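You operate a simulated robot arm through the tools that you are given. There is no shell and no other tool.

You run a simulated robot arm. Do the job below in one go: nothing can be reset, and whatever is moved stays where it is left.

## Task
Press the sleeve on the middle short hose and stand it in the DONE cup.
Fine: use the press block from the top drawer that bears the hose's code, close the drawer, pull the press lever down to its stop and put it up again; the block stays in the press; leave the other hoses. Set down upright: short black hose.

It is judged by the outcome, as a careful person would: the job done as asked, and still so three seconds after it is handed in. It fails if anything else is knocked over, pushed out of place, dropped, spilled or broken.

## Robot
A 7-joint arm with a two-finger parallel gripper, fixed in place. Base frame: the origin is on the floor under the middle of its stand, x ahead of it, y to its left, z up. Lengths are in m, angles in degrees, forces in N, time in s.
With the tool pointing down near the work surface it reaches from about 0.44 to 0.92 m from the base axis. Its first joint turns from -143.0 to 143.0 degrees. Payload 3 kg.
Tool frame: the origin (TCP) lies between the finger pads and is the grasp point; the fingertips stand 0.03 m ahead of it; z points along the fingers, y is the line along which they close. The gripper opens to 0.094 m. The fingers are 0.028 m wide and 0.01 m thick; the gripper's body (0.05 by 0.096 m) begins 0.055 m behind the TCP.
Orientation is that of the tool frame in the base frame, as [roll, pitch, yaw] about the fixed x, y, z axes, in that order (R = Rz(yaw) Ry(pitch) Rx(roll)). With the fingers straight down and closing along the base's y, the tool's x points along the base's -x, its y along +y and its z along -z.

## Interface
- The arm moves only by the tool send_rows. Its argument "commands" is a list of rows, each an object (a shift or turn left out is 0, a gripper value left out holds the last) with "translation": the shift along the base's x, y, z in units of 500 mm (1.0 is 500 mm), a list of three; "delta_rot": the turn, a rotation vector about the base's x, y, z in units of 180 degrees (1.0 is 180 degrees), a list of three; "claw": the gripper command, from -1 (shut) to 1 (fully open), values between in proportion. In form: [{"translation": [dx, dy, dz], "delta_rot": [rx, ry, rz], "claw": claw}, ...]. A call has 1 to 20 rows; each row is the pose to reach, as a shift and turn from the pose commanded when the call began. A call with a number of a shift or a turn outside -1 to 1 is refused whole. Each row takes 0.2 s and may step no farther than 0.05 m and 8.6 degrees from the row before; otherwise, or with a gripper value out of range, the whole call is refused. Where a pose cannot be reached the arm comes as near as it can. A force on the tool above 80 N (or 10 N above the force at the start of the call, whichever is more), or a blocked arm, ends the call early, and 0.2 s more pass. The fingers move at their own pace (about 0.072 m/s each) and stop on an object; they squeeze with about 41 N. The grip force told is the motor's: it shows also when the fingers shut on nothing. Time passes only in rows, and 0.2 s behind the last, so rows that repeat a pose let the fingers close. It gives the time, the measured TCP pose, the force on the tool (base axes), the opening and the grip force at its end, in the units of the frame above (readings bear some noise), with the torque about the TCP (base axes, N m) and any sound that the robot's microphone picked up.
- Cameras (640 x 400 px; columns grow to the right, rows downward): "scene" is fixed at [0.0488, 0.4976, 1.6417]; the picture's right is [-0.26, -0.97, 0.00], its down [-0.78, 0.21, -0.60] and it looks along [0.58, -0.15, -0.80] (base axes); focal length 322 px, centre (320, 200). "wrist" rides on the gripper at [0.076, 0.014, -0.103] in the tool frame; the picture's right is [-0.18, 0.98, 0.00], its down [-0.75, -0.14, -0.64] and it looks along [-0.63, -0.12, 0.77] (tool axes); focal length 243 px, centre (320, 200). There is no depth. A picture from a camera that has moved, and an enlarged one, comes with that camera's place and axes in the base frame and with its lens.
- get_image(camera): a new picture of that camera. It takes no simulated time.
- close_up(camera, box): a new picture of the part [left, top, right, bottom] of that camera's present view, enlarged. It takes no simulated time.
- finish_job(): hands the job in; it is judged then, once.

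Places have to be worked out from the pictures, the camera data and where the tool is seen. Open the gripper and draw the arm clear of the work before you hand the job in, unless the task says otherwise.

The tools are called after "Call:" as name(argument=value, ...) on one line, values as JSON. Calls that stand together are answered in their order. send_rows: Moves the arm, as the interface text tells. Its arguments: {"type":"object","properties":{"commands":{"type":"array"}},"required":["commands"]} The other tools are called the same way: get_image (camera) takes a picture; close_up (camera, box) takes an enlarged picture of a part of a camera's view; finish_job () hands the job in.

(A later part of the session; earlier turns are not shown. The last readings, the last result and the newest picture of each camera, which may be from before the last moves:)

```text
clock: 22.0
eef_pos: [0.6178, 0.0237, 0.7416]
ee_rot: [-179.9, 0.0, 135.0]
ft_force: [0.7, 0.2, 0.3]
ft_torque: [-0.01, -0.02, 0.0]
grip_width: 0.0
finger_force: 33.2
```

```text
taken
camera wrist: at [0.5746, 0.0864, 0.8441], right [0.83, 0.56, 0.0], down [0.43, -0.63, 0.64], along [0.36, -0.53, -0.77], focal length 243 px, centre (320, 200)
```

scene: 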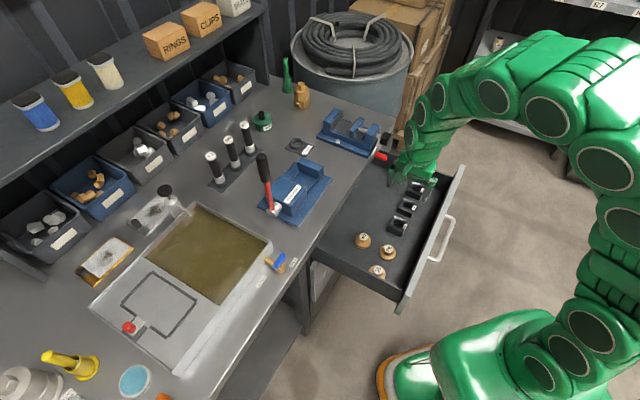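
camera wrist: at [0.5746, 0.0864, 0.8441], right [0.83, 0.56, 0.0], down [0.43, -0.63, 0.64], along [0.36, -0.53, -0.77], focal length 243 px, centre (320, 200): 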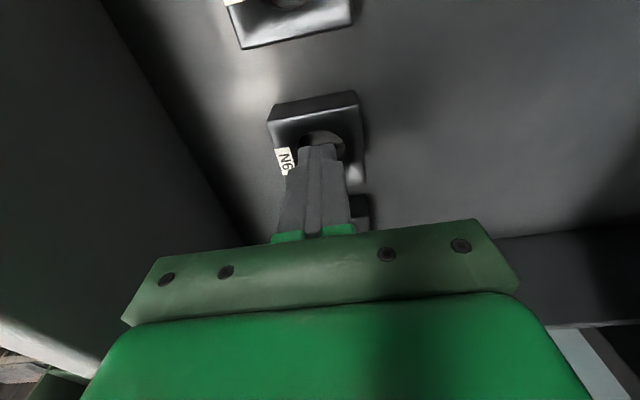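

The gripper shut fully (width 0), so the block was not held. It may have slipped out near its top. I'll look closely at how the block lies now.

Call:
close_up(camera="wrist", box=[220, 60, 420, 240])

Call:
close_up(camera="scene", box=[380, 160, 450, 240])

```text
2.22 times, centred on (320, 150) of wrist
camera zoom: at [0.5746, 0.0864, 0.8441], right [0.83, 0.56, 0.0], down [0.43, -0.63, 0.64], along [0.36, -0.53, -0.77], focal length 539 px, centre (320, 311)
```

zoom: 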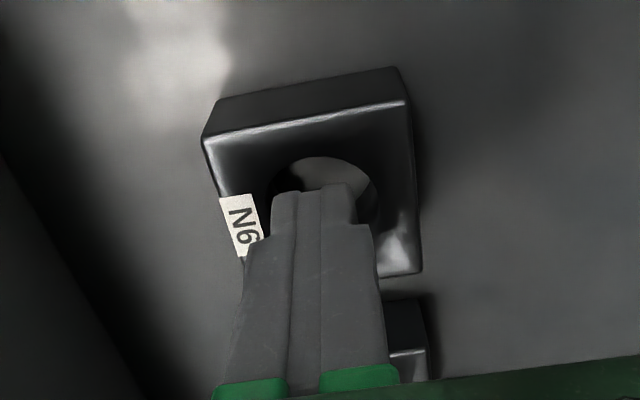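

```text
5.00 times, centred on (415, 200) of scene
camera zoom: at [0.0488, 0.4976, 1.6417], right [-0.26, -0.97, 0.0], down [-0.78, 0.21, -0.6], along [0.58, -0.15, -0.8], focal length 1612 px, centre (-155, 200)
```

zoom: 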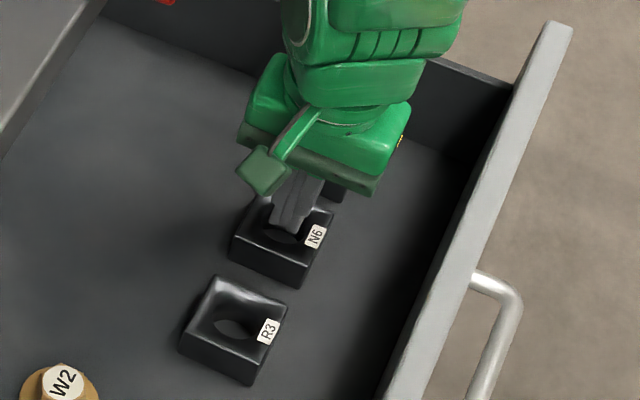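

The block hasn't moved: top rim z≈0.705, still centred. So my grip was too shallow and slid off on lifting. I'll reopen above it, go deeper, close, and check the width before lifting.

Call:
send_rows(commands=[{"translation": [0, 0, 0], "claw": 1}, {"translation": [0, 0, 0], "claw": 1}, {"translation": [0, 0, 0], "claw": 1}, {"translation": [0, 0, 0], "claw": 1}, {"translation": [0, 0, -0.03], "claw": 1}, {"translation": [0, 0, -0.056], "claw": 1}, {"translation": [0, 0, -0.056], "claw": 1}])

Call:
close_up(camera="wrist", box=[200, 80, 440, 240])

```text
clock: 23.6
eef_pos: [0.6173, 0.023, 0.7131]
ee_rot: [-180.0, 0.0, 135.1]
ft_force: [-0.7, 0.3, 0.3]
ft_torque: [0.05, 0.02, 0.02]
grip_width: 0.094
finger_force: 0.0
```

```text
2.50 times, centred on (320, 160) of wrist
camera zoom: at [0.5741, 0.0865, 0.8169], right [0.83, 0.56, 0.0], down [0.43, -0.63, 0.64], along [0.36, -0.53, -0.77], focal length 606 px, centre (320, 300)
```

zoom: 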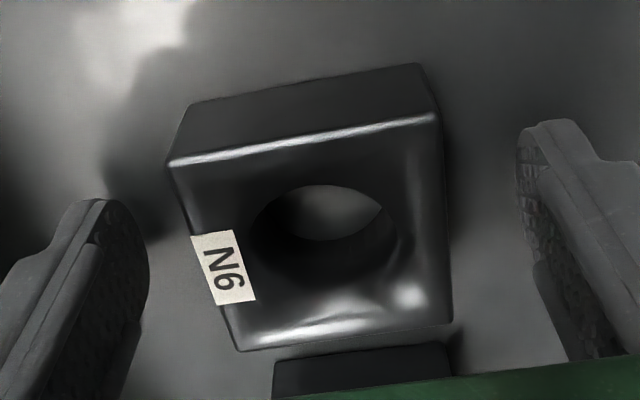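

The fingertips are now well below the rim on both sides. I close without lifting and read the width.

Call:
send_rows(commands=[{"translation": [0, 0, 0], "claw": -1}, {"translation": [0, 0, 0], "claw": -1}, {"translation": [0, 0, 0], "claw": -1}, {"translation": [0, 0, 0], "claw": -1}])

Call:
close_up(camera="wrist", box=[200, 80, 440, 240])

```text
clock: 24.6
eef_pos: [0.617, 0.023, 0.7133]
ee_rot: [179.9, -0.1, 135.1]
ft_force: [1.2, -0.2, 2.1]
ft_torque: [-0.13, -0.11, 0.01]
grip_width: 0.0554
finger_force: 41.4
```

```text
2.50 times, centred on (320, 160) of wrist
camera zoom: at [0.5741, 0.0865, 0.8169], right [0.83, 0.56, 0.0], down [0.43, -0.63, 0.64], along [0.36, -0.53, -0.77], focal length 606 px, centre (320, 300)
```

zoom: 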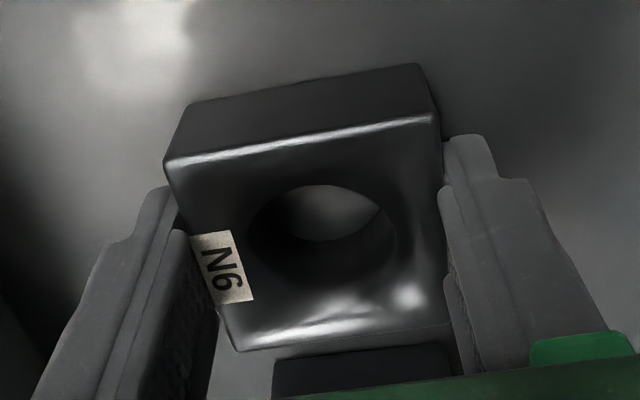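

The width reads 0.055 with 41 N, so the block is held. I lift slightly and check that it stays.

Call:
send_rows(commands=[{"translation": [0, 0, 0.01]}, {"translation": [0, 0, 0.03]}, {"translation": [0, 0, 0.06]}, {"translation": [0, 0, 0.06]}])

Call:
close_up(camera="wrist", box=[200, 80, 440, 240])

```text
clock: 25.6
eef_pos: [0.6178, 0.0221, 0.7449]
ee_rot: [180.0, 0.0, 135.0]
ft_force: [0.6, 0.5, -2.4]
ft_torque: [0.02, -0.01, 0.03]
grip_width: 0.0557
finger_force: 41.4
```

```text
2.50 times, centred on (320, 160) of wrist
camera zoom: at [0.5743, 0.0863, 0.8478], right [0.83, 0.56, 0.0], down [0.43, -0.63, 0.64], along [0.36, -0.53, -0.77], focal length 606 px, centre (320, 300)
```

zoom: 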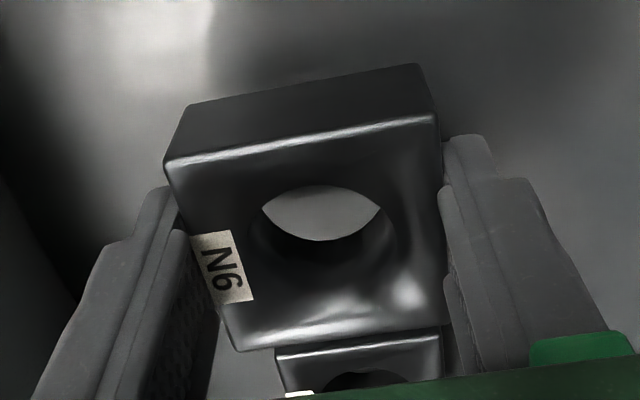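

The block is held firmly and centred. I raise it straight up clear of the drawer and vice, then move to a hover point in front of the press to measure the nest.

Call:
send_rows(commands=[{"translation": [0, 0, 0.095]}, {"translation": [0, 0, 0.19]}, {"translation": [0, 0, 0.285]}, {"translation": [0, 0, 0.38]}, {"translation": [0, 0, 0.475]}, {"translation": [0, 0, 0.57]}, {"translation": [0, 0, 0.665]}, {"translation": [0, 0, 0.75]}, {"translation": [-0.031, 0.09, 0.75]}, {"translation": [-0.062, 0.181, 0.75]}, {"translation": [-0.093, 0.271, 0.75]}, {"translation": [-0.124, 0.361, 0.75]}, {"translation": [-0.155, 0.452, 0.75]}, {"translation": [-0.186, 0.542, 0.75]}, {"translation": [-0.2164, 0.6322, 0.75]}, {"translation": [-0.2164, 0.6322, 0.75]}])

Call:
get_image(camera="wrist")

Call:
get_image(camera="scene")

```text
clock: 29.0
eef_pos: [0.5074, 0.3353, 1.1197]
ee_rot: [179.9, -0.1, 135.0]
ft_force: [-0.3, -0.3, -3.2]
ft_torque: [0.01, 0.02, -0.01]
grip_width: 0.0556
finger_force: 40.7
```

```text
taken
camera wrist: at [0.4645, 0.399, 1.2222], right [0.83, 0.56, 0.0], down [0.43, -0.63, 0.64], along [0.36, -0.53, -0.77], focal length 243 px, centre (320, 200)
```

wrist: 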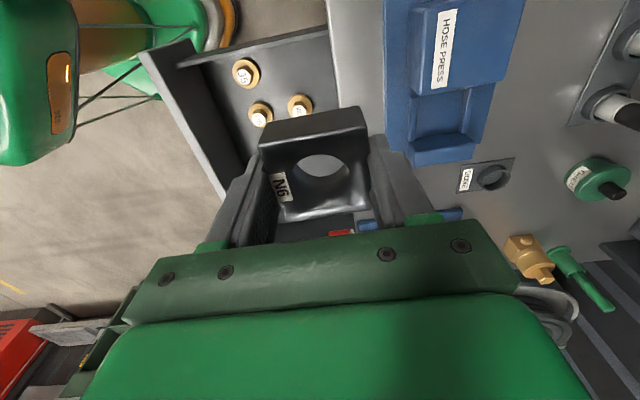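

```text
taken
```

scene: 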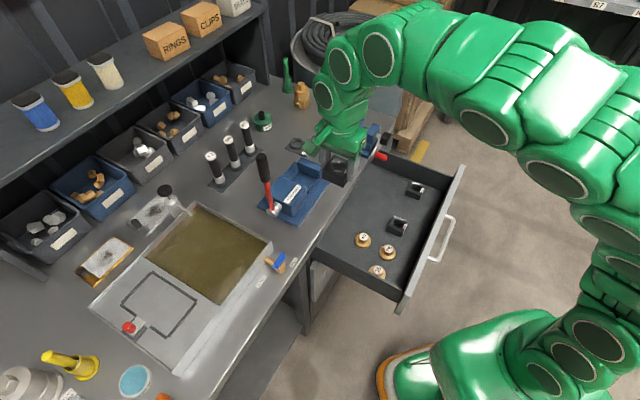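

Now the nest is in view to the right of the held block. I'll enlarge it in the wrist view.

Call:
close_up(camera="wrist", box=[370, 0, 540, 200])

Call:
close_up(camera="scene", box=[255, 145, 335, 225])

```text
2.00 times, centred on (455, 100) of wrist
camera zoom: at [0.4645, 0.399, 1.2222], right [0.83, 0.56, 0.0], down [0.43, -0.63, 0.64], along [0.36, -0.53, -0.77], focal length 485 px, centre (50, 400)
```

zoom: 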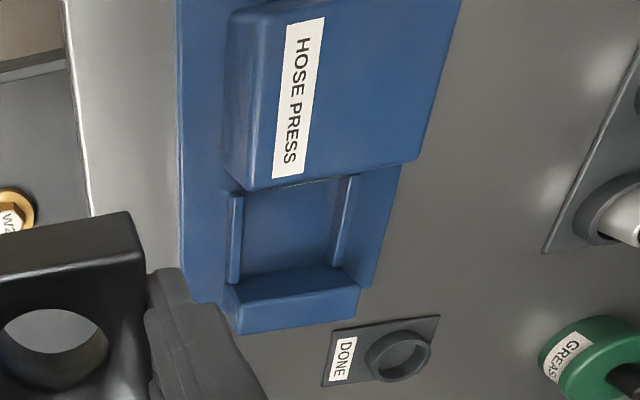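

```text
5.00 times, centred on (295, 185) of scene
camera zoom: at [0.0488, 0.4976, 1.6417], right [-0.26, -0.97, 0.0], down [-0.78, 0.21, -0.6], along [0.58, -0.15, -0.8], focal length 1612 px, centre (445, 275)
```

zoom: 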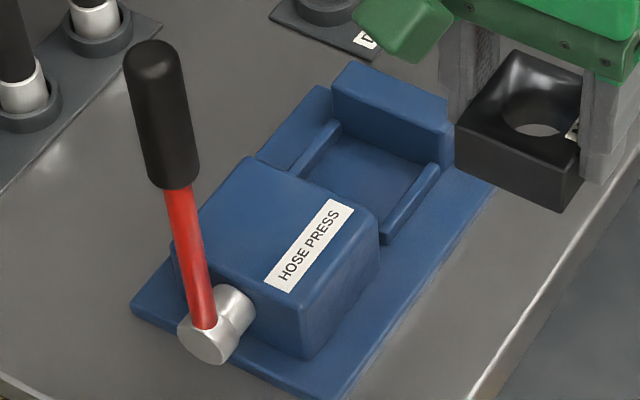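

I need finer detail of the nest's rails, stop and ram, so I'll enlarge further in both views.

Call:
close_up(camera="wrist", box=[440, 70, 520, 180])

Call:
close_up(camera="scene", box=[290, 155, 330, 200])

```text
3.64 times, centred on (480, 125) of wrist
camera zoom: at [0.4645, 0.399, 1.2222], right [0.83, 0.56, 0.0], down [0.43, -0.63, 0.64], along [0.36, -0.53, -0.77], focal length 882 px, centre (-262, 473)
```

zoom: 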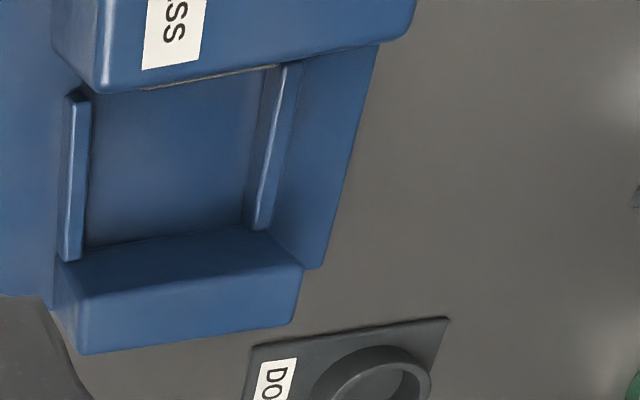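

```text
8.89 times, centred on (310, 178) of scene
camera zoom: at [0.0488, 0.4976, 1.6417], right [-0.26, -0.97, 0.0], down [-0.78, 0.21, -0.6], along [0.58, -0.15, -0.8], focal length 2866 px, centre (409, 400)
```

zoom: 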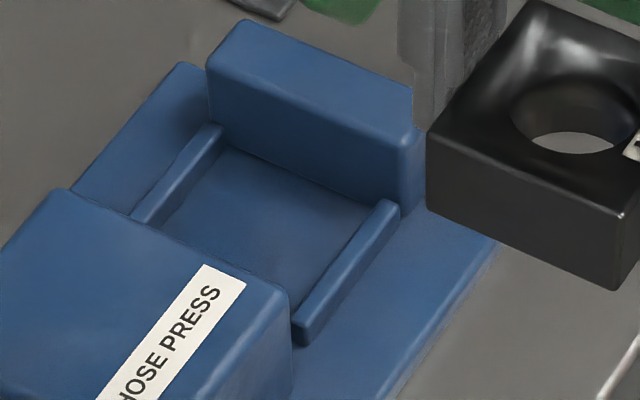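

Rail gap is about 0.063 m and the block is 0.0555 m. The nest centre is near u≈0.74, v≈0.19, with its floor near z≈0.90. I'll hover straight above it, above the lever top, where the camera can see the nest under the block.

Call:
send_rows(commands=[{"translation": [0.05, -0.05, 0]}, {"translation": [0.1004, -0.1004, 0]}, {"translation": [0.16, -0.04, 0]}, {"translation": [0.22, 0.02, 0]}, {"translation": [0.28, 0.08, 0]}, {"translation": [0.3012, 0.1004, 0]}, {"translation": [0.3012, 0.1004, 0]}])

Call:
get_image(camera="wrist")

Call:
close_up(camera="wrist", box=[240, 0, 440, 150])

Call:
get_image(camera="scene")

```text
clock: 30.6
eef_pos: [0.6569, 0.3887, 1.1167]
ee_rot: [179.9, 0.0, 135.0]
ft_force: [0.2, 0.0, -4.2]
ft_torque: [0.01, 0.01, 0.0]
grip_width: 0.0553
finger_force: 40.8
```

```text
taken
camera wrist: at [0.6148, 0.4532, 1.2214], right [0.83, 0.56, 0.0], down [0.43, -0.63, 0.64], along [0.36, -0.53, -0.77], focal length 243 px, centre (320, 200)
```

wrist: 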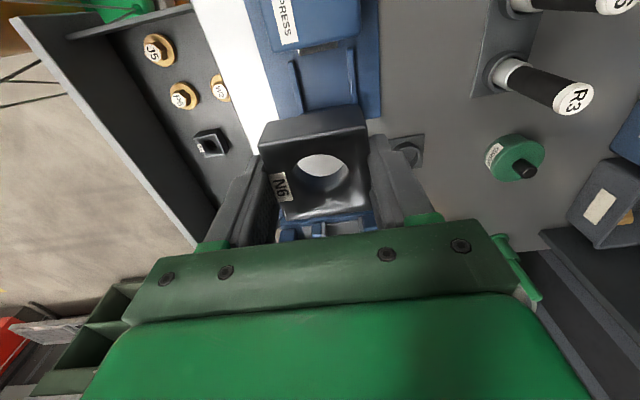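

```text
2.67 times, centred on (340, 75) of wrist
camera zoom: at [0.6148, 0.4532, 1.2214], right [0.83, 0.56, 0.0], down [0.43, -0.63, 0.64], along [0.36, -0.53, -0.77], focal length 647 px, centre (267, 533)
```

zoom: 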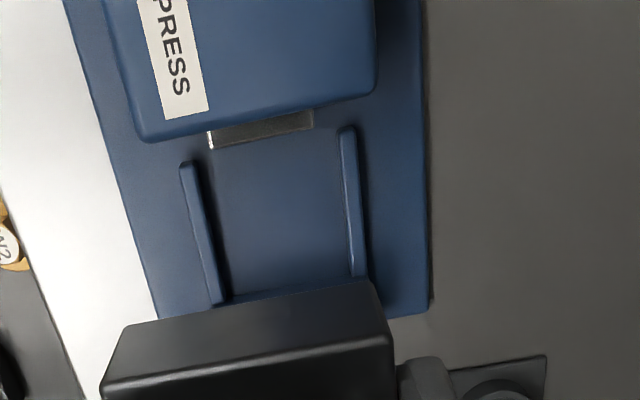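

```text
taken
```

scene: 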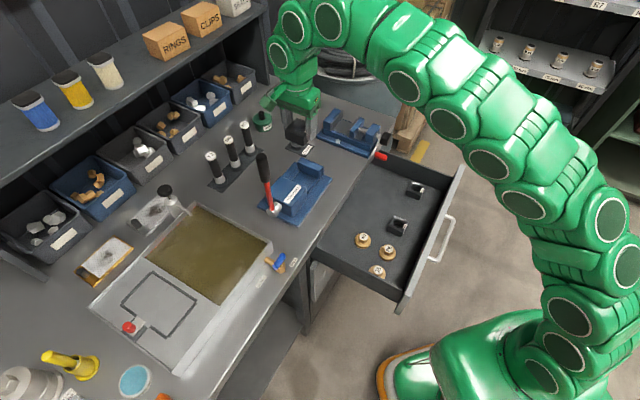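

The overhead view is clear: the rails' centreline is at u≈0.746 and the free length from ram to stop is v≈0.157–0.225. I shift +5 mm in u and descend to about 1.5 cm above seating to check alignment.

Call:
send_rows(commands=[{"translation": [0.0071, 0.0071, -0.06]}, {"translation": [0.0071, 0.0071, -0.14]}, {"translation": [0.0071, 0.0071, -0.22]}, {"translation": [0.0071, 0.0071, -0.28]}, {"translation": [0.0071, 0.0071, -0.32]}, {"translation": [0.0071, 0.0071, -0.32]}])

Call:
get_image(camera="wrist")

Call:
close_up(camera="wrist", box=[210, 20, 430, 220])

Call:
close_up(camera="scene", box=[250, 100, 350, 225])

```text
clock: 32.0
eef_pos: [0.6619, 0.3922, 0.9577]
ee_rot: [180.0, 0.0, 135.0]
ft_force: [-1.1, 0.1, -3.0]
ft_torque: [-0.02, 0.01, -0.01]
grip_width: 0.0555
finger_force: 41.1
```

```text
taken
camera wrist: at [0.6185, 0.4566, 1.0605], right [0.83, 0.56, 0.0], down [0.43, -0.63, 0.64], along [0.36, -0.53, -0.77], focal length 243 px, centre (320, 200)
```

wrist: 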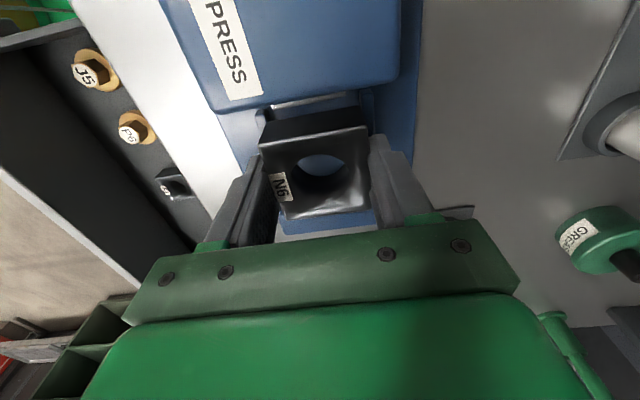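

```text
2.00 times, centred on (320, 120) of wrist
camera zoom: at [0.6185, 0.4566, 1.0605], right [0.83, 0.56, 0.0], down [0.43, -0.63, 0.64], along [0.36, -0.53, -0.77], focal length 485 px, centre (320, 360)
```

zoom: 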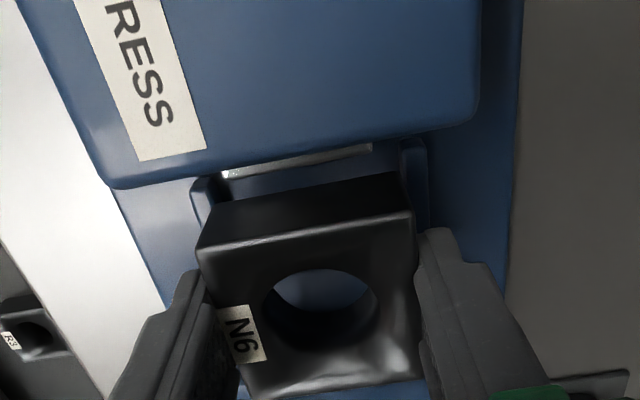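

```text
3.20 times, centred on (300, 162) of scene
camera zoom: at [0.0488, 0.4976, 1.6417], right [-0.26, -0.97, 0.0], down [-0.78, 0.21, -0.6], along [0.58, -0.15, -0.8], focal length 1032 px, centre (384, 320)
```

zoom: 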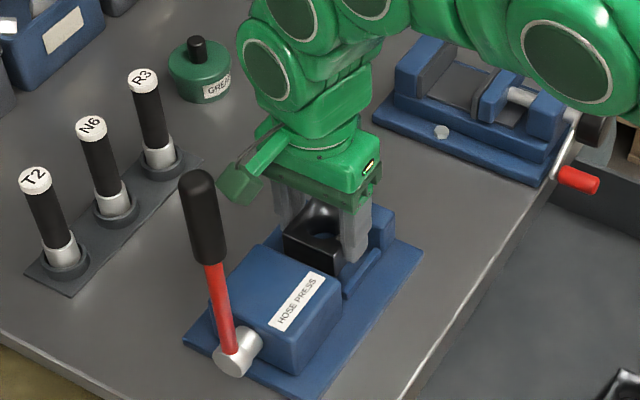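

Alignment looks close but clearance per side may be only about 2 mm. I'll enlarge the gap between block and rails before going down.

Call:
close_up(camera="wrist", box=[245, 85, 385, 165])

Call:
close_up(camera="wrist", box=[240, 90, 290, 140])

Call:
close_up(camera="wrist", box=[345, 80, 395, 130])

```text
4.57 times, centred on (315, 125) of wrist
camera zoom: at [0.6185, 0.4566, 1.0605], right [0.83, 0.56, 0.0], down [0.43, -0.63, 0.64], along [0.36, -0.53, -0.77], focal length 1109 px, centre (343, 543)
```

zoom: 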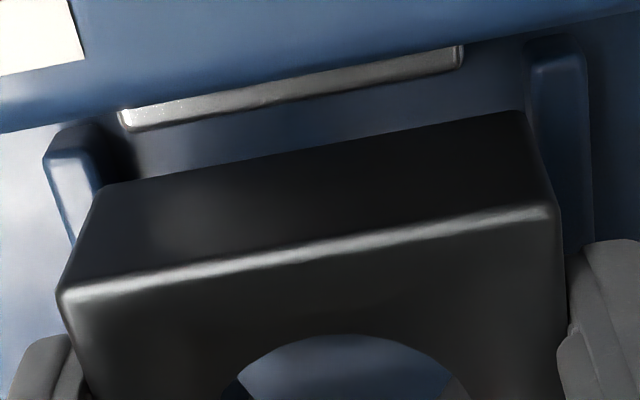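

```text
8.00 times, centred on (265, 115) of wrist
camera zoom: at [0.6185, 0.4566, 1.0605], right [0.83, 0.56, 0.0], down [0.43, -0.63, 0.64], along [0.36, -0.53, -0.77], focal length 1941 px, centre (760, 880)
```

zoom: 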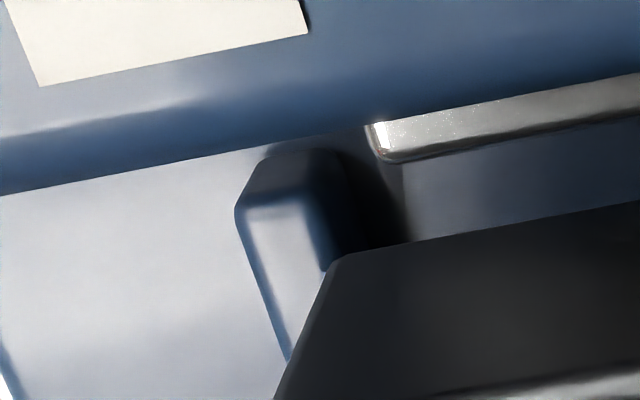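

```text
8.00 times, centred on (370, 105) of wrist
camera zoom: at [0.6185, 0.4566, 1.0605], right [0.83, 0.56, 0.0], down [0.43, -0.63, 0.64], along [0.36, -0.53, -0.77], focal length 1941 px, centre (-80, 960)
```

zoom: 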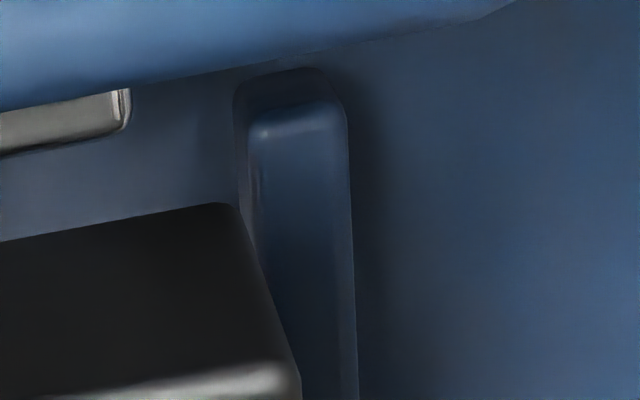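

The block sits centred within 0.3 mm between the rails, with about 2 mm clearance per side. I nudge 2 mm toward the ram for even end gaps and lower most of the way.

Call:
send_rows(commands=[{"translation": [-0.0028, 0.0028, -0.008]}, {"translation": [-0.0028, 0.0028, -0.016]}, {"translation": [-0.0028, 0.0028, -0.022]}, {"translation": [-0.0028, 0.0028, -0.022]}])

Call:
close_up(camera="wrist", box=[230, 70, 400, 220])

```text
clock: 33.0
eef_pos: [0.6594, 0.3956, 0.9476]
ee_rot: [180.0, 0.0, 135.0]
ft_force: [-0.1, 0.0, -2.9]
ft_torque: [0.0, -0.02, -0.01]
grip_width: 0.0555
finger_force: 41.0
```

```text
2.67 times, centred on (315, 145) of wrist
camera zoom: at [0.6169, 0.4586, 1.0503], right [0.83, 0.56, 0.0], down [0.43, -0.63, 0.64], along [0.36, -0.53, -0.77], focal length 647 px, centre (333, 347)
```

zoom: 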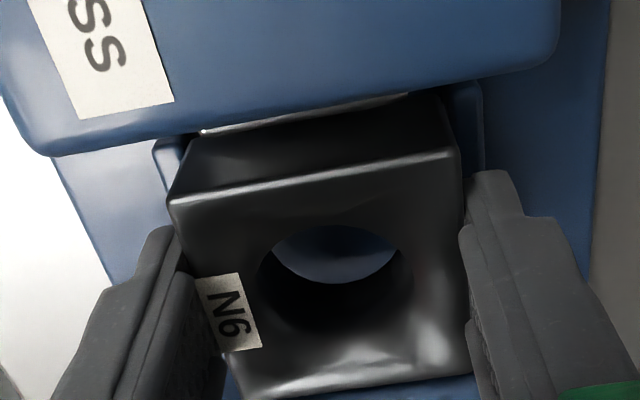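

There is no contact yet; block bottom is about z≈0.907. I lower a few millimetres more and read the force.

Call:
send_rows(commands=[{"translation": [0, 0, -0.004]}, {"translation": [0, 0, -0.008]}, {"translation": [0, 0, -0.008]}])

```text
clock: 33.8
eef_pos: [0.6608, 0.3946, 0.9428]
ee_rot: [179.9, 0.0, 135.0]
ft_force: [0.1, 0.1, -2.3]
ft_torque: [-0.02, -0.03, -0.02]
grip_width: 0.0555
finger_force: 41.6
```

Still no contact force. I go down another 2–3 mm.

Call:
send_rows(commands=[{"translation": [0, 0, -0.003]}, {"translation": [0, 0, -0.006]}, {"translation": [0, 0, -0.006]}])

Call:
close_up(camera="wrist", box=[230, 70, 400, 220])

Call:
close_up(camera="scene", box=[260, 120, 340, 220])

```text
clock: 34.6
eef_pos: [0.6612, 0.3943, 0.9402]
ee_rot: [180.0, 0.0, 135.0]
ft_force: [-0.6, -0.4, -2.9]
ft_torque: [-0.01, 0.03, -0.01]
grip_width: 0.0556
finger_force: 41.0
```

```text
2.67 times, centred on (315, 145) of wrist
camera zoom: at [0.6185, 0.4576, 1.0428], right [0.83, 0.56, 0.0], down [0.43, -0.63, 0.64], along [0.36, -0.53, -0.77], focal length 647 px, centre (333, 347)
```

zoom: 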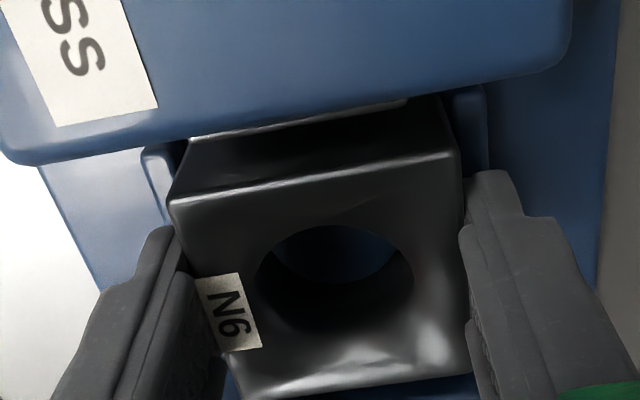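

```text
4.00 times, centred on (300, 170) of scene
camera zoom: at [0.0488, 0.4976, 1.6417], right [-0.26, -0.97, 0.0], down [-0.78, 0.21, -0.6], along [0.58, -0.15, -0.8], focal length 1290 px, centre (400, 320)
```

zoom: 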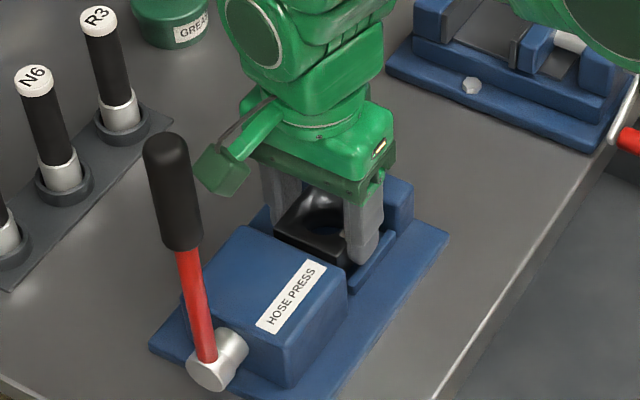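

Still free; I continue down in small steps.

Call:
send_rows(commands=[{"translation": [0, 0, -0.003]}, {"translation": [0, 0, -0.006]}, {"translation": [0, 0, -0.006]}])

```text
clock: 35.4
eef_pos: [0.6626, 0.3953, 0.937]
ee_rot: [-180.0, 0.0, 135.0]
ft_force: [-8.5, -6.0, 12.0]
ft_torque: [0.26, -0.21, 0.04]
grip_width: 0.0554
finger_force: 40.8
```

Contact now: about 15 N upward with some sideways force. I'll check whether the block is seated flat.

Call:
close_up(camera="wrist", box=[230, 70, 400, 220])

Call:
close_up(camera="scene", box=[280, 155, 330, 215])

```text
2.67 times, centred on (315, 145) of wrist
camera zoom: at [0.6182, 0.4584, 1.0409], right [0.83, 0.56, 0.0], down [0.43, -0.63, 0.64], along [0.36, -0.53, -0.77], focal length 647 px, centre (333, 347)
```

zoom: 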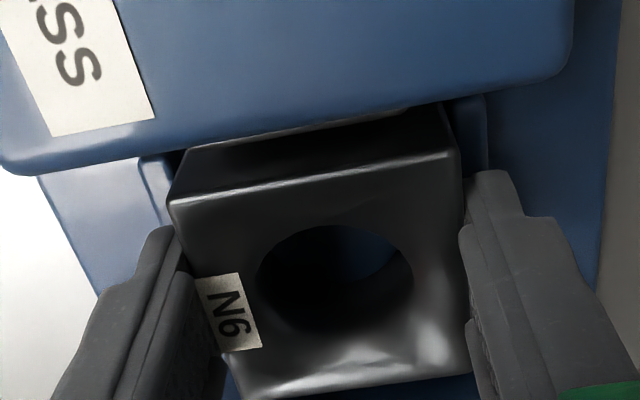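

```text
6.67 times, centred on (305, 185) of scene
camera zoom: at [0.0488, 0.4976, 1.6417], right [-0.26, -0.97, 0.0], down [-0.78, 0.21, -0.6], along [0.58, -0.15, -0.8], focal length 2150 px, centre (420, 300)
```

zoom: 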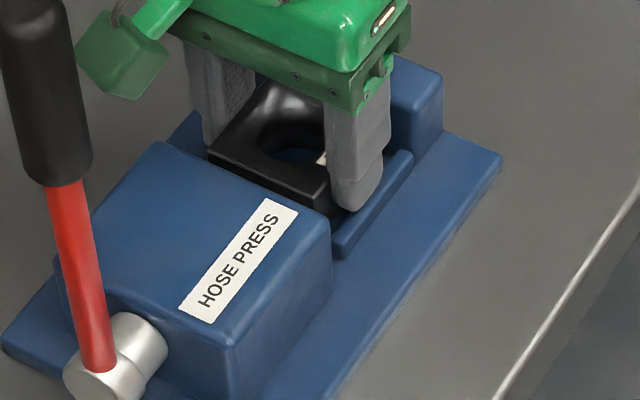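

The fingertips look to be at the rail tops with the block essentially on the floor between the rails. I ease up 1 mm to relieve the load and open moderately to release it.

Call:
send_rows(commands=[{"translation": [0, 0, 0.002]}, {"translation": [0, 0, 0.002], "claw": 0.4}, {"translation": [0, 0, 0.002], "claw": 0.6}, {"translation": [0, 0, 0.002], "claw": 0.7}, {"translation": [0, 0, 0.002], "claw": 0.7}])

Call:
close_up(camera="wrist", box=[230, 70, 400, 220])

Call:
close_up(camera="scene", box=[280, 155, 330, 215])

```text
clock: 36.6
eef_pos: [0.663, 0.3943, 0.9371]
ee_rot: [-180.0, -0.1, 135.0]
ft_force: [0.0, 0.1, -0.1]
ft_torque: [-0.03, 0.03, -0.02]
grip_width: 0.08
finger_force: 0.0
```

```text
2.67 times, centred on (315, 145) of wrist
camera zoom: at [0.6182, 0.4587, 1.0414], right [0.83, 0.56, 0.0], down [0.43, -0.63, 0.64], along [0.36, -0.53, -0.77], focal length 647 px, centre (333, 347)
```

zoom: 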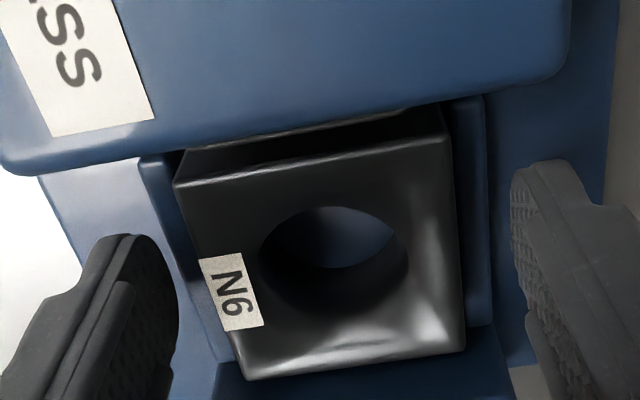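

```text
6.67 times, centred on (305, 185) of scene
camera zoom: at [0.0488, 0.4976, 1.6417], right [-0.26, -0.97, 0.0], down [-0.78, 0.21, -0.6], along [0.58, -0.15, -0.8], focal length 2150 px, centre (420, 300)
```

zoom: 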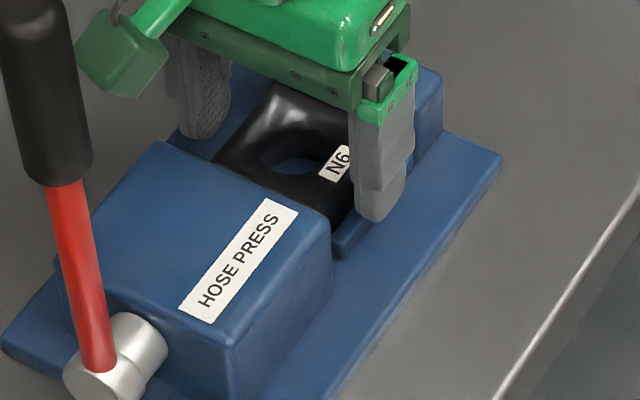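

The block is seated flat: centre at u≈0.747, v≈0.193, top z≈0.919, between the rails with clear ends. I rise straight up and back away over the floor side.

Call:
send_rows(commands=[{"translation": [0, 0, 0.06], "claw": 0.7}, {"translation": [0, 0, 0.14], "claw": 0.7}, {"translation": [0, 0, 0.23], "claw": 0.7}, {"translation": [0, 0, 0.32], "claw": 0.7}, {"translation": [0, 0, 0.37], "claw": 0.7}, {"translation": [-0.069, -0.069, 0.37], "claw": -1}, {"translation": [-0.138, -0.138, 0.37], "claw": -1}, {"translation": [-0.207, -0.207, 0.37], "claw": -1}, {"translation": [-0.277, -0.277, 0.37], "claw": -1}, {"translation": [-0.3465, -0.3465, 0.37], "claw": -1}, {"translation": [-0.3465, -0.3465, 0.37], "claw": -1}])

Call:
close_up(camera="scene", box=[280, 150, 330, 210])

Call:
get_image(camera="scene")

```text
clock: 39.0
eef_pos: [0.4846, 0.2222, 1.1229]
ee_rot: [-180.0, 0.0, 135.0]
ft_force: [-0.6, -0.7, 0.6]
ft_torque: [0.01, -0.01, -0.02]
grip_width: 0.0002
finger_force: 33.1
```

```text
6.67 times, centred on (305, 180) of scene
camera zoom: at [0.0488, 0.4976, 1.6417], right [-0.26, -0.97, 0.0], down [-0.78, 0.21, -0.6], along [0.58, -0.15, -0.8], focal length 2150 px, centre (420, 333)
```

zoom: 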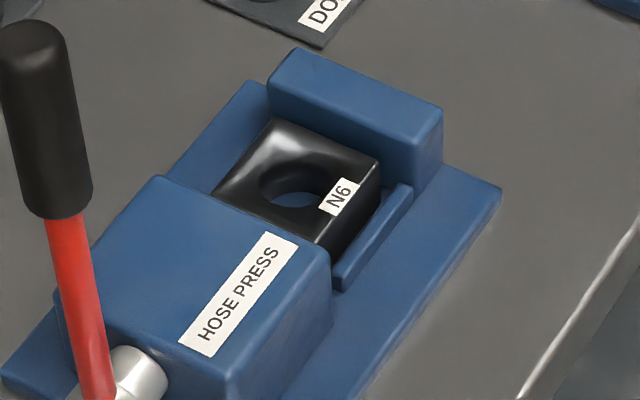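

```text
taken
```

scene: 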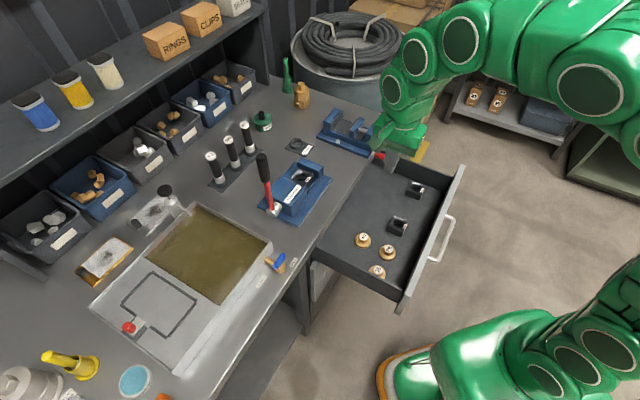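

The block sits properly in the nest with its N6 label visible. Next I turn the tool back +90° with fingers shut and move in front of the open drawer to push it closed.

Call:
send_rows(commands=[{"translation": [-0.0077, -0.0566, -0.022], "delta_rot": [0, 0, 0.0455], "claw": -1}, {"translation": [-0.0154, -0.1131, -0.045], "delta_rot": [0, 0, 0.0909], "claw": -1}, {"translation": [-0.0231, -0.1697, -0.067], "delta_rot": [0, 0, 0.1364], "claw": -1}, {"translation": [-0.0308, -0.2263, -0.089], "delta_rot": [0, 0, 0.1818], "claw": -1}, {"translation": [-0.0385, -0.2828, -0.112], "delta_rot": [0, 0, 0.2273], "claw": -1}, {"translation": [-0.0463, -0.3394, -0.134], "delta_rot": [0, 0, 0.2727], "claw": -1}, {"translation": [-0.054, -0.396, -0.157], "delta_rot": [0, 0, 0.3182], "claw": -1}, {"translation": [-0.0617, -0.4525, -0.179], "delta_rot": [0, 0, 0.3636], "claw": -1}, {"translation": [-0.0694, -0.5091, -0.201], "delta_rot": [0, 0, 0.4091], "claw": -1}, {"translation": [-0.0771, -0.5657, -0.224], "delta_rot": [0, 0, 0.4545], "claw": -1}, {"translation": [-0.0848, -0.6222, -0.246], "delta_rot": [0, 0, 0.5], "claw": -1}, {"translation": [-0.0848, -0.6222, -0.246], "delta_rot": [0, 0, 0.5], "claw": -1}])

Call:
get_image(camera="wrist")

Call:
get_image(camera="scene")

```text
clock: 41.6
eef_pos: [0.4454, -0.0909, 1.0009]
ee_rot: [180.0, 0.0, -134.9]
ft_force: [-0.4, 0.4, -0.4]
ft_torque: [0.03, 0.03, -0.03]
grip_width: 0.0003
finger_force: 33.4
```

```text
taken
camera wrist: at [0.3823, -0.1346, 1.1029], right [-0.57, 0.82, 0.0], down [0.63, 0.43, 0.64], along [0.53, 0.36, -0.77], focal length 243 px, centre (320, 200)
```

wrist: 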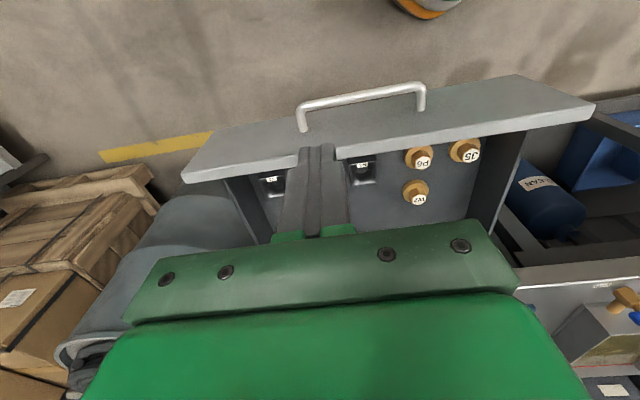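

```text
taken
```

scene: 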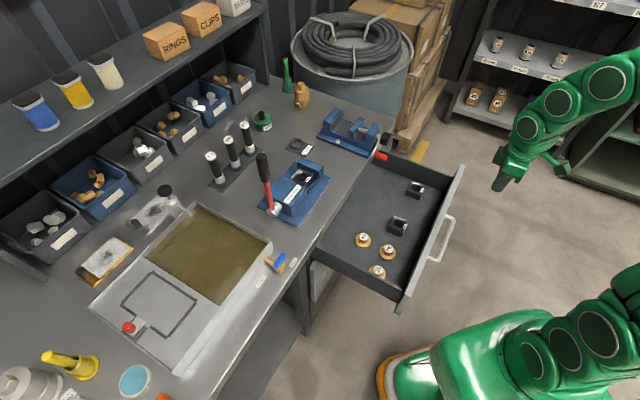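

The handle bar is now at u≈0.294, just ahead of the shut fingers. I lower to bar height and push the drawer in along +u for the first half.

Call:
send_rows(commands=[{"translation": [0, 0, -0.09], "claw": -1}, {"translation": [0, 0, -0.18], "claw": -1}, {"translation": [0, 0, -0.27], "claw": -1}, {"translation": [0, 0, -0.36], "claw": -1}, {"translation": [0, 0, -0.45], "claw": -1}, {"translation": [0, 0, -0.518], "claw": -1}, {"translation": [0.03, 0.03, -0.518], "claw": -1}, {"translation": [0.07, 0.07, -0.518], "claw": -1}, {"translation": [0.115, 0.115, -0.518], "claw": -1}, {"translation": [0.16, 0.16, -0.518], "claw": -1}, {"translation": [0.205, 0.205, -0.518], "claw": -1}, {"translation": [0.25, 0.25, -0.518], "claw": -1}, {"translation": [0.25, 0.25, -0.518], "claw": -1}])

Call:
get_image(camera="wrist")

Call:
get_image(camera="scene")

```text
clock: 44.4
eef_pos: [0.5705, 0.032, 0.7421]
ee_rot: [180.0, 0.0, -135.0]
ft_force: [-0.4, -0.4, 1.3]
ft_torque: [0.04, -0.02, -0.01]
grip_width: 0.0
finger_force: 32.9
```

```text
taken
camera wrist: at [0.5077, -0.0118, 0.8446], right [-0.56, 0.83, 0.0], down [0.63, 0.43, 0.64], along [0.53, 0.36, -0.77], focal length 243 px, centre (320, 200)
```

wrist: 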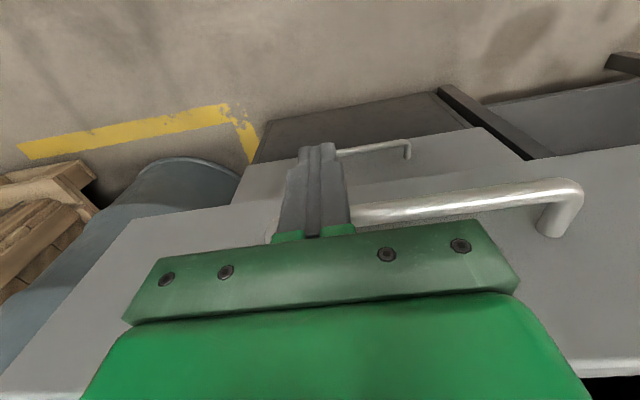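

```text
taken
```

scene: 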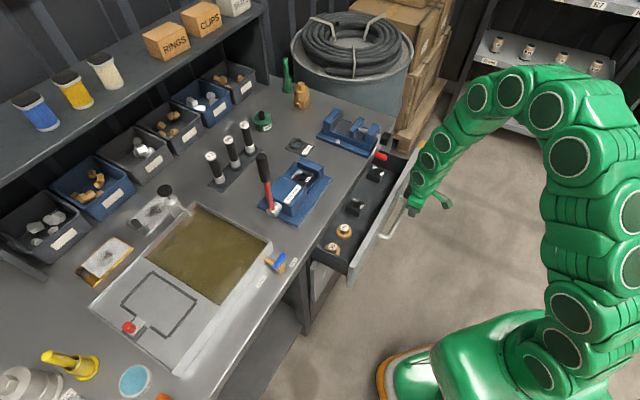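

The drawer is about half closed. I back off slightly, shift to v≈0.29 to stay away from the vice handle, tilt 12° to clear the bench edge, and continue pushing.

Call:
send_rows(commands=[{"translation": [-0.017, -0.017, 0], "delta_rot": [0, 0, 0]}, {"translation": [-0.079, 0.045, 0], "delta_rot": [0.0235, -0.0235, 0]}, {"translation": [-0.145, 0.111, 0], "delta_rot": [0.0471, -0.0471, 0]}, {"translation": [-0.1, 0.156, 0], "delta_rot": [0.0471, -0.0471, 0]}, {"translation": [-0.05, 0.206, 0], "delta_rot": [0.0471, -0.0471, 0]}, {"translation": [0.0, 0.256, 0], "delta_rot": [0.0471, -0.0471, 0]}, {"translation": [0.04, 0.296, 0], "delta_rot": [0.0471, -0.0471, 0]}, {"translation": [0.06, 0.316, 0], "delta_rot": [0.0471, -0.0471, 0]}, {"translation": [0.06, 0.316, 0], "delta_rot": [0.0471, -0.0471, 0]}])

Call:
get_image(camera="wrist")

Call:
get_image(camera="scene")

```text
clock: 46.4
eef_pos: [0.597, 0.1921, 0.7428]
ee_rot: [180.0, 12.0, -135.0]
ft_force: [-0.2, -0.2, 0.7]
ft_torque: [-0.03, 0.0, -0.01]
grip_width: 0.0
finger_force: 33.0
```

```text
taken
camera wrist: at [0.5213, 0.1343, 0.8266], right [-0.57, 0.82, 0.04], down [0.53, 0.33, 0.79], along [0.63, 0.47, -0.62], focal length 243 px, centre (320, 200)
```

wrist: 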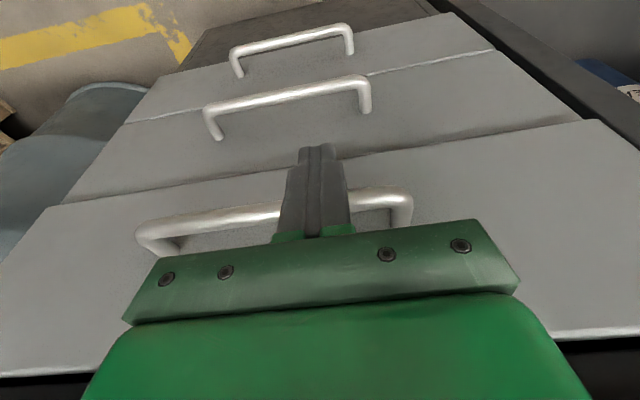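

```text
taken
```

scene: 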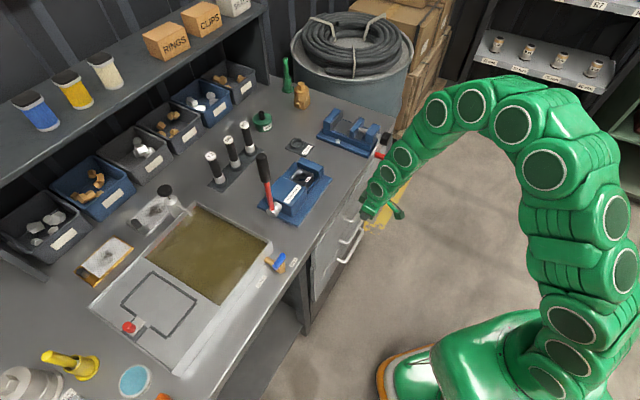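

The drawer is almost shut, with about 15 mm to go. I push on in small steps watching the force for its stop.

Call:
send_rows(commands=[{"translation": [0.01, 0.01, 0]}, {"translation": [0.018, 0.018, 0]}, {"translation": [0.018, 0.018, 0]}])

Call:
get_image(camera="wrist")

```text
clock: 47.2
eef_pos: [0.6064, 0.2014, 0.7399]
ee_rot: [179.9, 11.7, -135.0]
ft_force: [-33.4, -37.5, 7.8]
ft_torque: [0.07, 0.39, 0.02]
grip_width: 0.0
finger_force: 33.4
```

```text
taken
camera wrist: at [0.5296, 0.1432, 0.8254], right [-0.57, 0.82, 0.04], down [0.53, 0.33, 0.78], along [0.63, 0.46, -0.62], focal length 243 px, centre (320, 200)
```

wrist: 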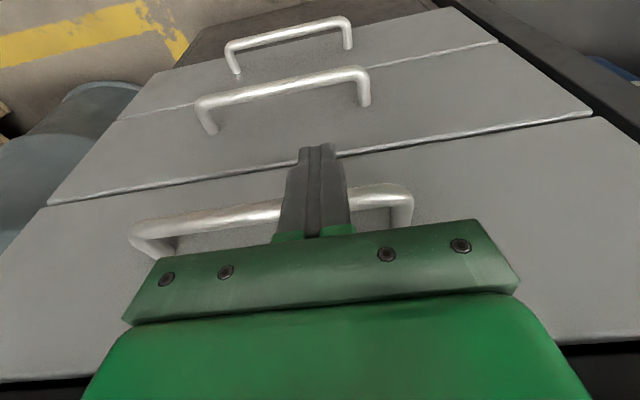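

A firm 50 N stop at bar u≈0.592 means the drawer is shut, and its front is flush with the others. I back away from the handle and rise, straightening the tool.

Call:
send_rows(commands=[{"translation": [-0.04, -0.04, 0]}, {"translation": [-0.1, -0.1, 0]}, {"translation": [-0.1, -0.1, 0.09], "delta_rot": [-0.0235, 0.0235, 0]}, {"translation": [-0.1, -0.1, 0.18], "delta_rot": [-0.0471, 0.0471, 0]}, {"translation": [-0.1, -0.1, 0.27], "delta_rot": [-0.0471, 0.0471, 0]}, {"translation": [-0.1, -0.1, 0.36], "delta_rot": [-0.0471, 0.0471, 0]}, {"translation": [-0.1, -0.1, 0.45], "delta_rot": [-0.0471, 0.0471, 0], "claw": 0.6}, {"translation": [-0.1, -0.1, 0.54], "delta_rot": [-0.0471, 0.0471, 0], "claw": 0.6}, {"translation": [-0.1, -0.1, 0.63], "delta_rot": [-0.0471, 0.0471, 0], "claw": 0.6}, {"translation": [-0.1, -0.1, 0.72], "delta_rot": [-0.0471, 0.0471, 0], "claw": 0.6}, {"translation": [-0.1, -0.1, 0.81], "delta_rot": [-0.0471, 0.0471, 0], "claw": 0.6}, {"translation": [-0.1, -0.1, 0.9], "delta_rot": [-0.0471, 0.0471, 0], "claw": 0.6}, {"translation": [-0.1, -0.1, 0.92], "delta_rot": [-0.0471, 0.0471, 0], "claw": 0.6}])

Call:
get_image(camera="scene")

Call:
close_up(camera="scene", box=[300, 140, 420, 280])

Call:
get_image(camera="wrist")

```text
clock: 50.0
eef_pos: [0.5607, 0.1521, 1.2037]
ee_rot: [-179.9, 0.2, -135.0]
ft_force: [-0.3, 0.1, 0.4]
ft_torque: [0.02, 0.0, -0.02]
grip_width: 0.0753
finger_force: 0.1
```

```text
taken
```

scene: 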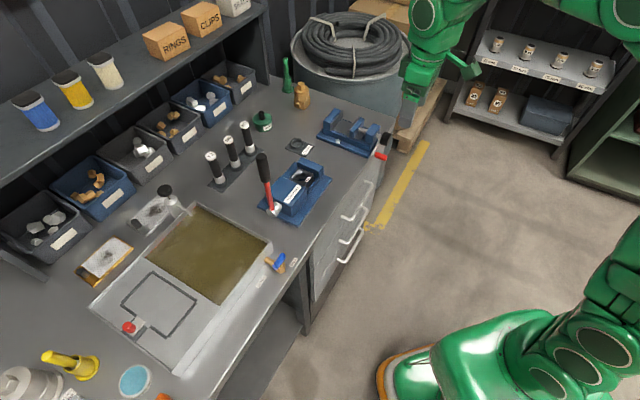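

```text
2.86 times, centred on (360, 210) of scene
camera zoom: at [0.0488, 0.4976, 1.6417], right [-0.26, -0.97, 0.0], down [-0.78, 0.21, -0.6], along [0.58, -0.15, -0.8], focal length 921 px, centre (206, 171)
```

zoom: 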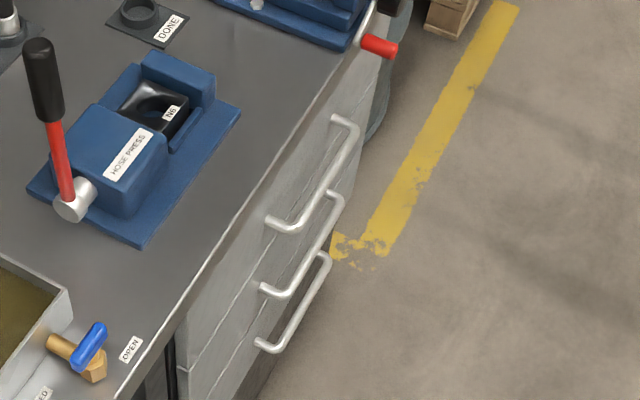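

```text
taken
camera wrist: at [0.4969, 0.108, 1.3068], right [-0.56, 0.83, 0.0], down [0.63, 0.43, 0.64], along [0.53, 0.36, -0.77], focal length 243 px, centre (320, 200)
```

wrist: 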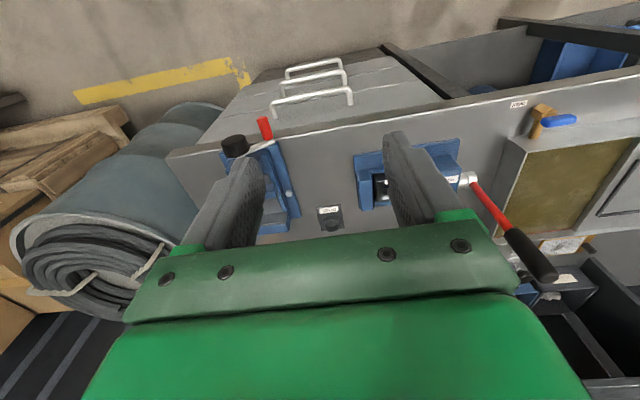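

The drawer is shut just as at the start and the block is in place. I move over the press at a safe height to measure the hoses with the wrist camera.

Call:
send_rows(commands=[{"translation": [0.0275, 0.084, 0]}, {"translation": [0.055, 0.168, 0]}, {"translation": [0.0825, 0.252, 0]}, {"translation": [0.11, 0.336, 0]}, {"translation": [0.1375, 0.42, 0]}, {"translation": [0.165, 0.504, 0]}, {"translation": [0.1924, 0.5884, 0]}, {"translation": [0.1924, 0.5884, 0]}])

Call:
get_image(camera="wrist")

Call:
close_up(camera="wrist", box=[220, 60, 420, 240])

Call:
get_image(camera="scene")

```text
clock: 51.8
eef_pos: [0.6471, 0.4166, 1.1911]
ee_rot: [-180.0, -0.1, -135.0]
ft_force: [-0.2, 0.1, -0.4]
ft_torque: [0.05, 0.02, 0.01]
grip_width: 0.0753
finger_force: 0.0
out of reach, approached as far as the arm can: row 7, 8
```

```text
taken
camera wrist: at [0.5827, 0.372, 1.2937], right [-0.56, 0.83, 0.0], down [0.63, 0.43, 0.64], along [0.53, 0.36, -0.77], focal length 243 px, centre (320, 200)
```

wrist: 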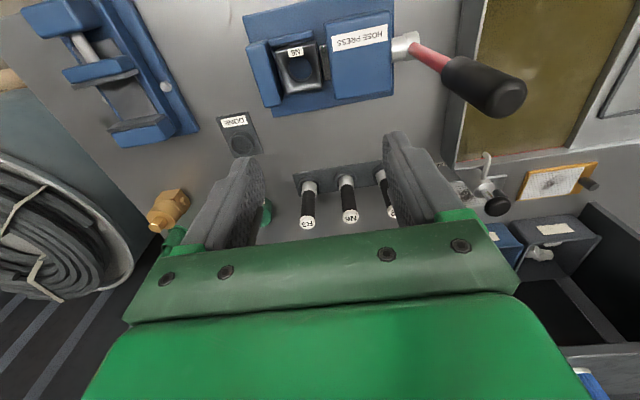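

```text
2.22 times, centred on (320, 150) of wrist
camera zoom: at [0.5827, 0.372, 1.2937], right [-0.56, 0.83, 0.0], down [0.63, 0.43, 0.64], along [0.53, 0.36, -0.77], focal length 539 px, centre (320, 311)
```

zoom: 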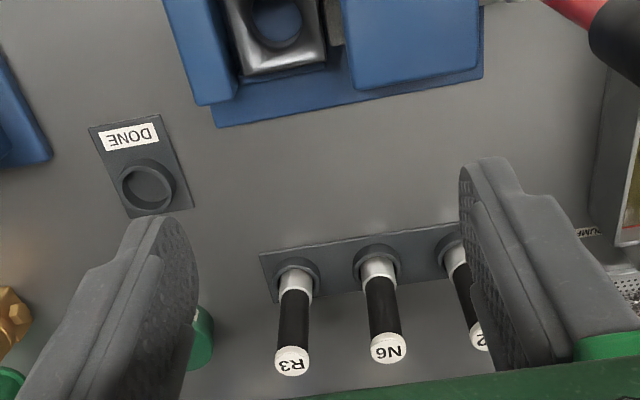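

```text
taken
```

scene: 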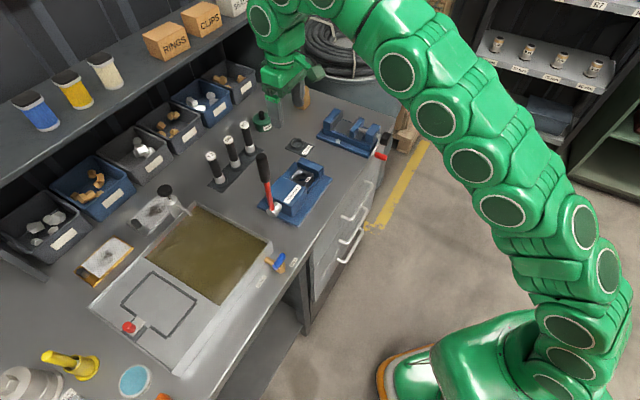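

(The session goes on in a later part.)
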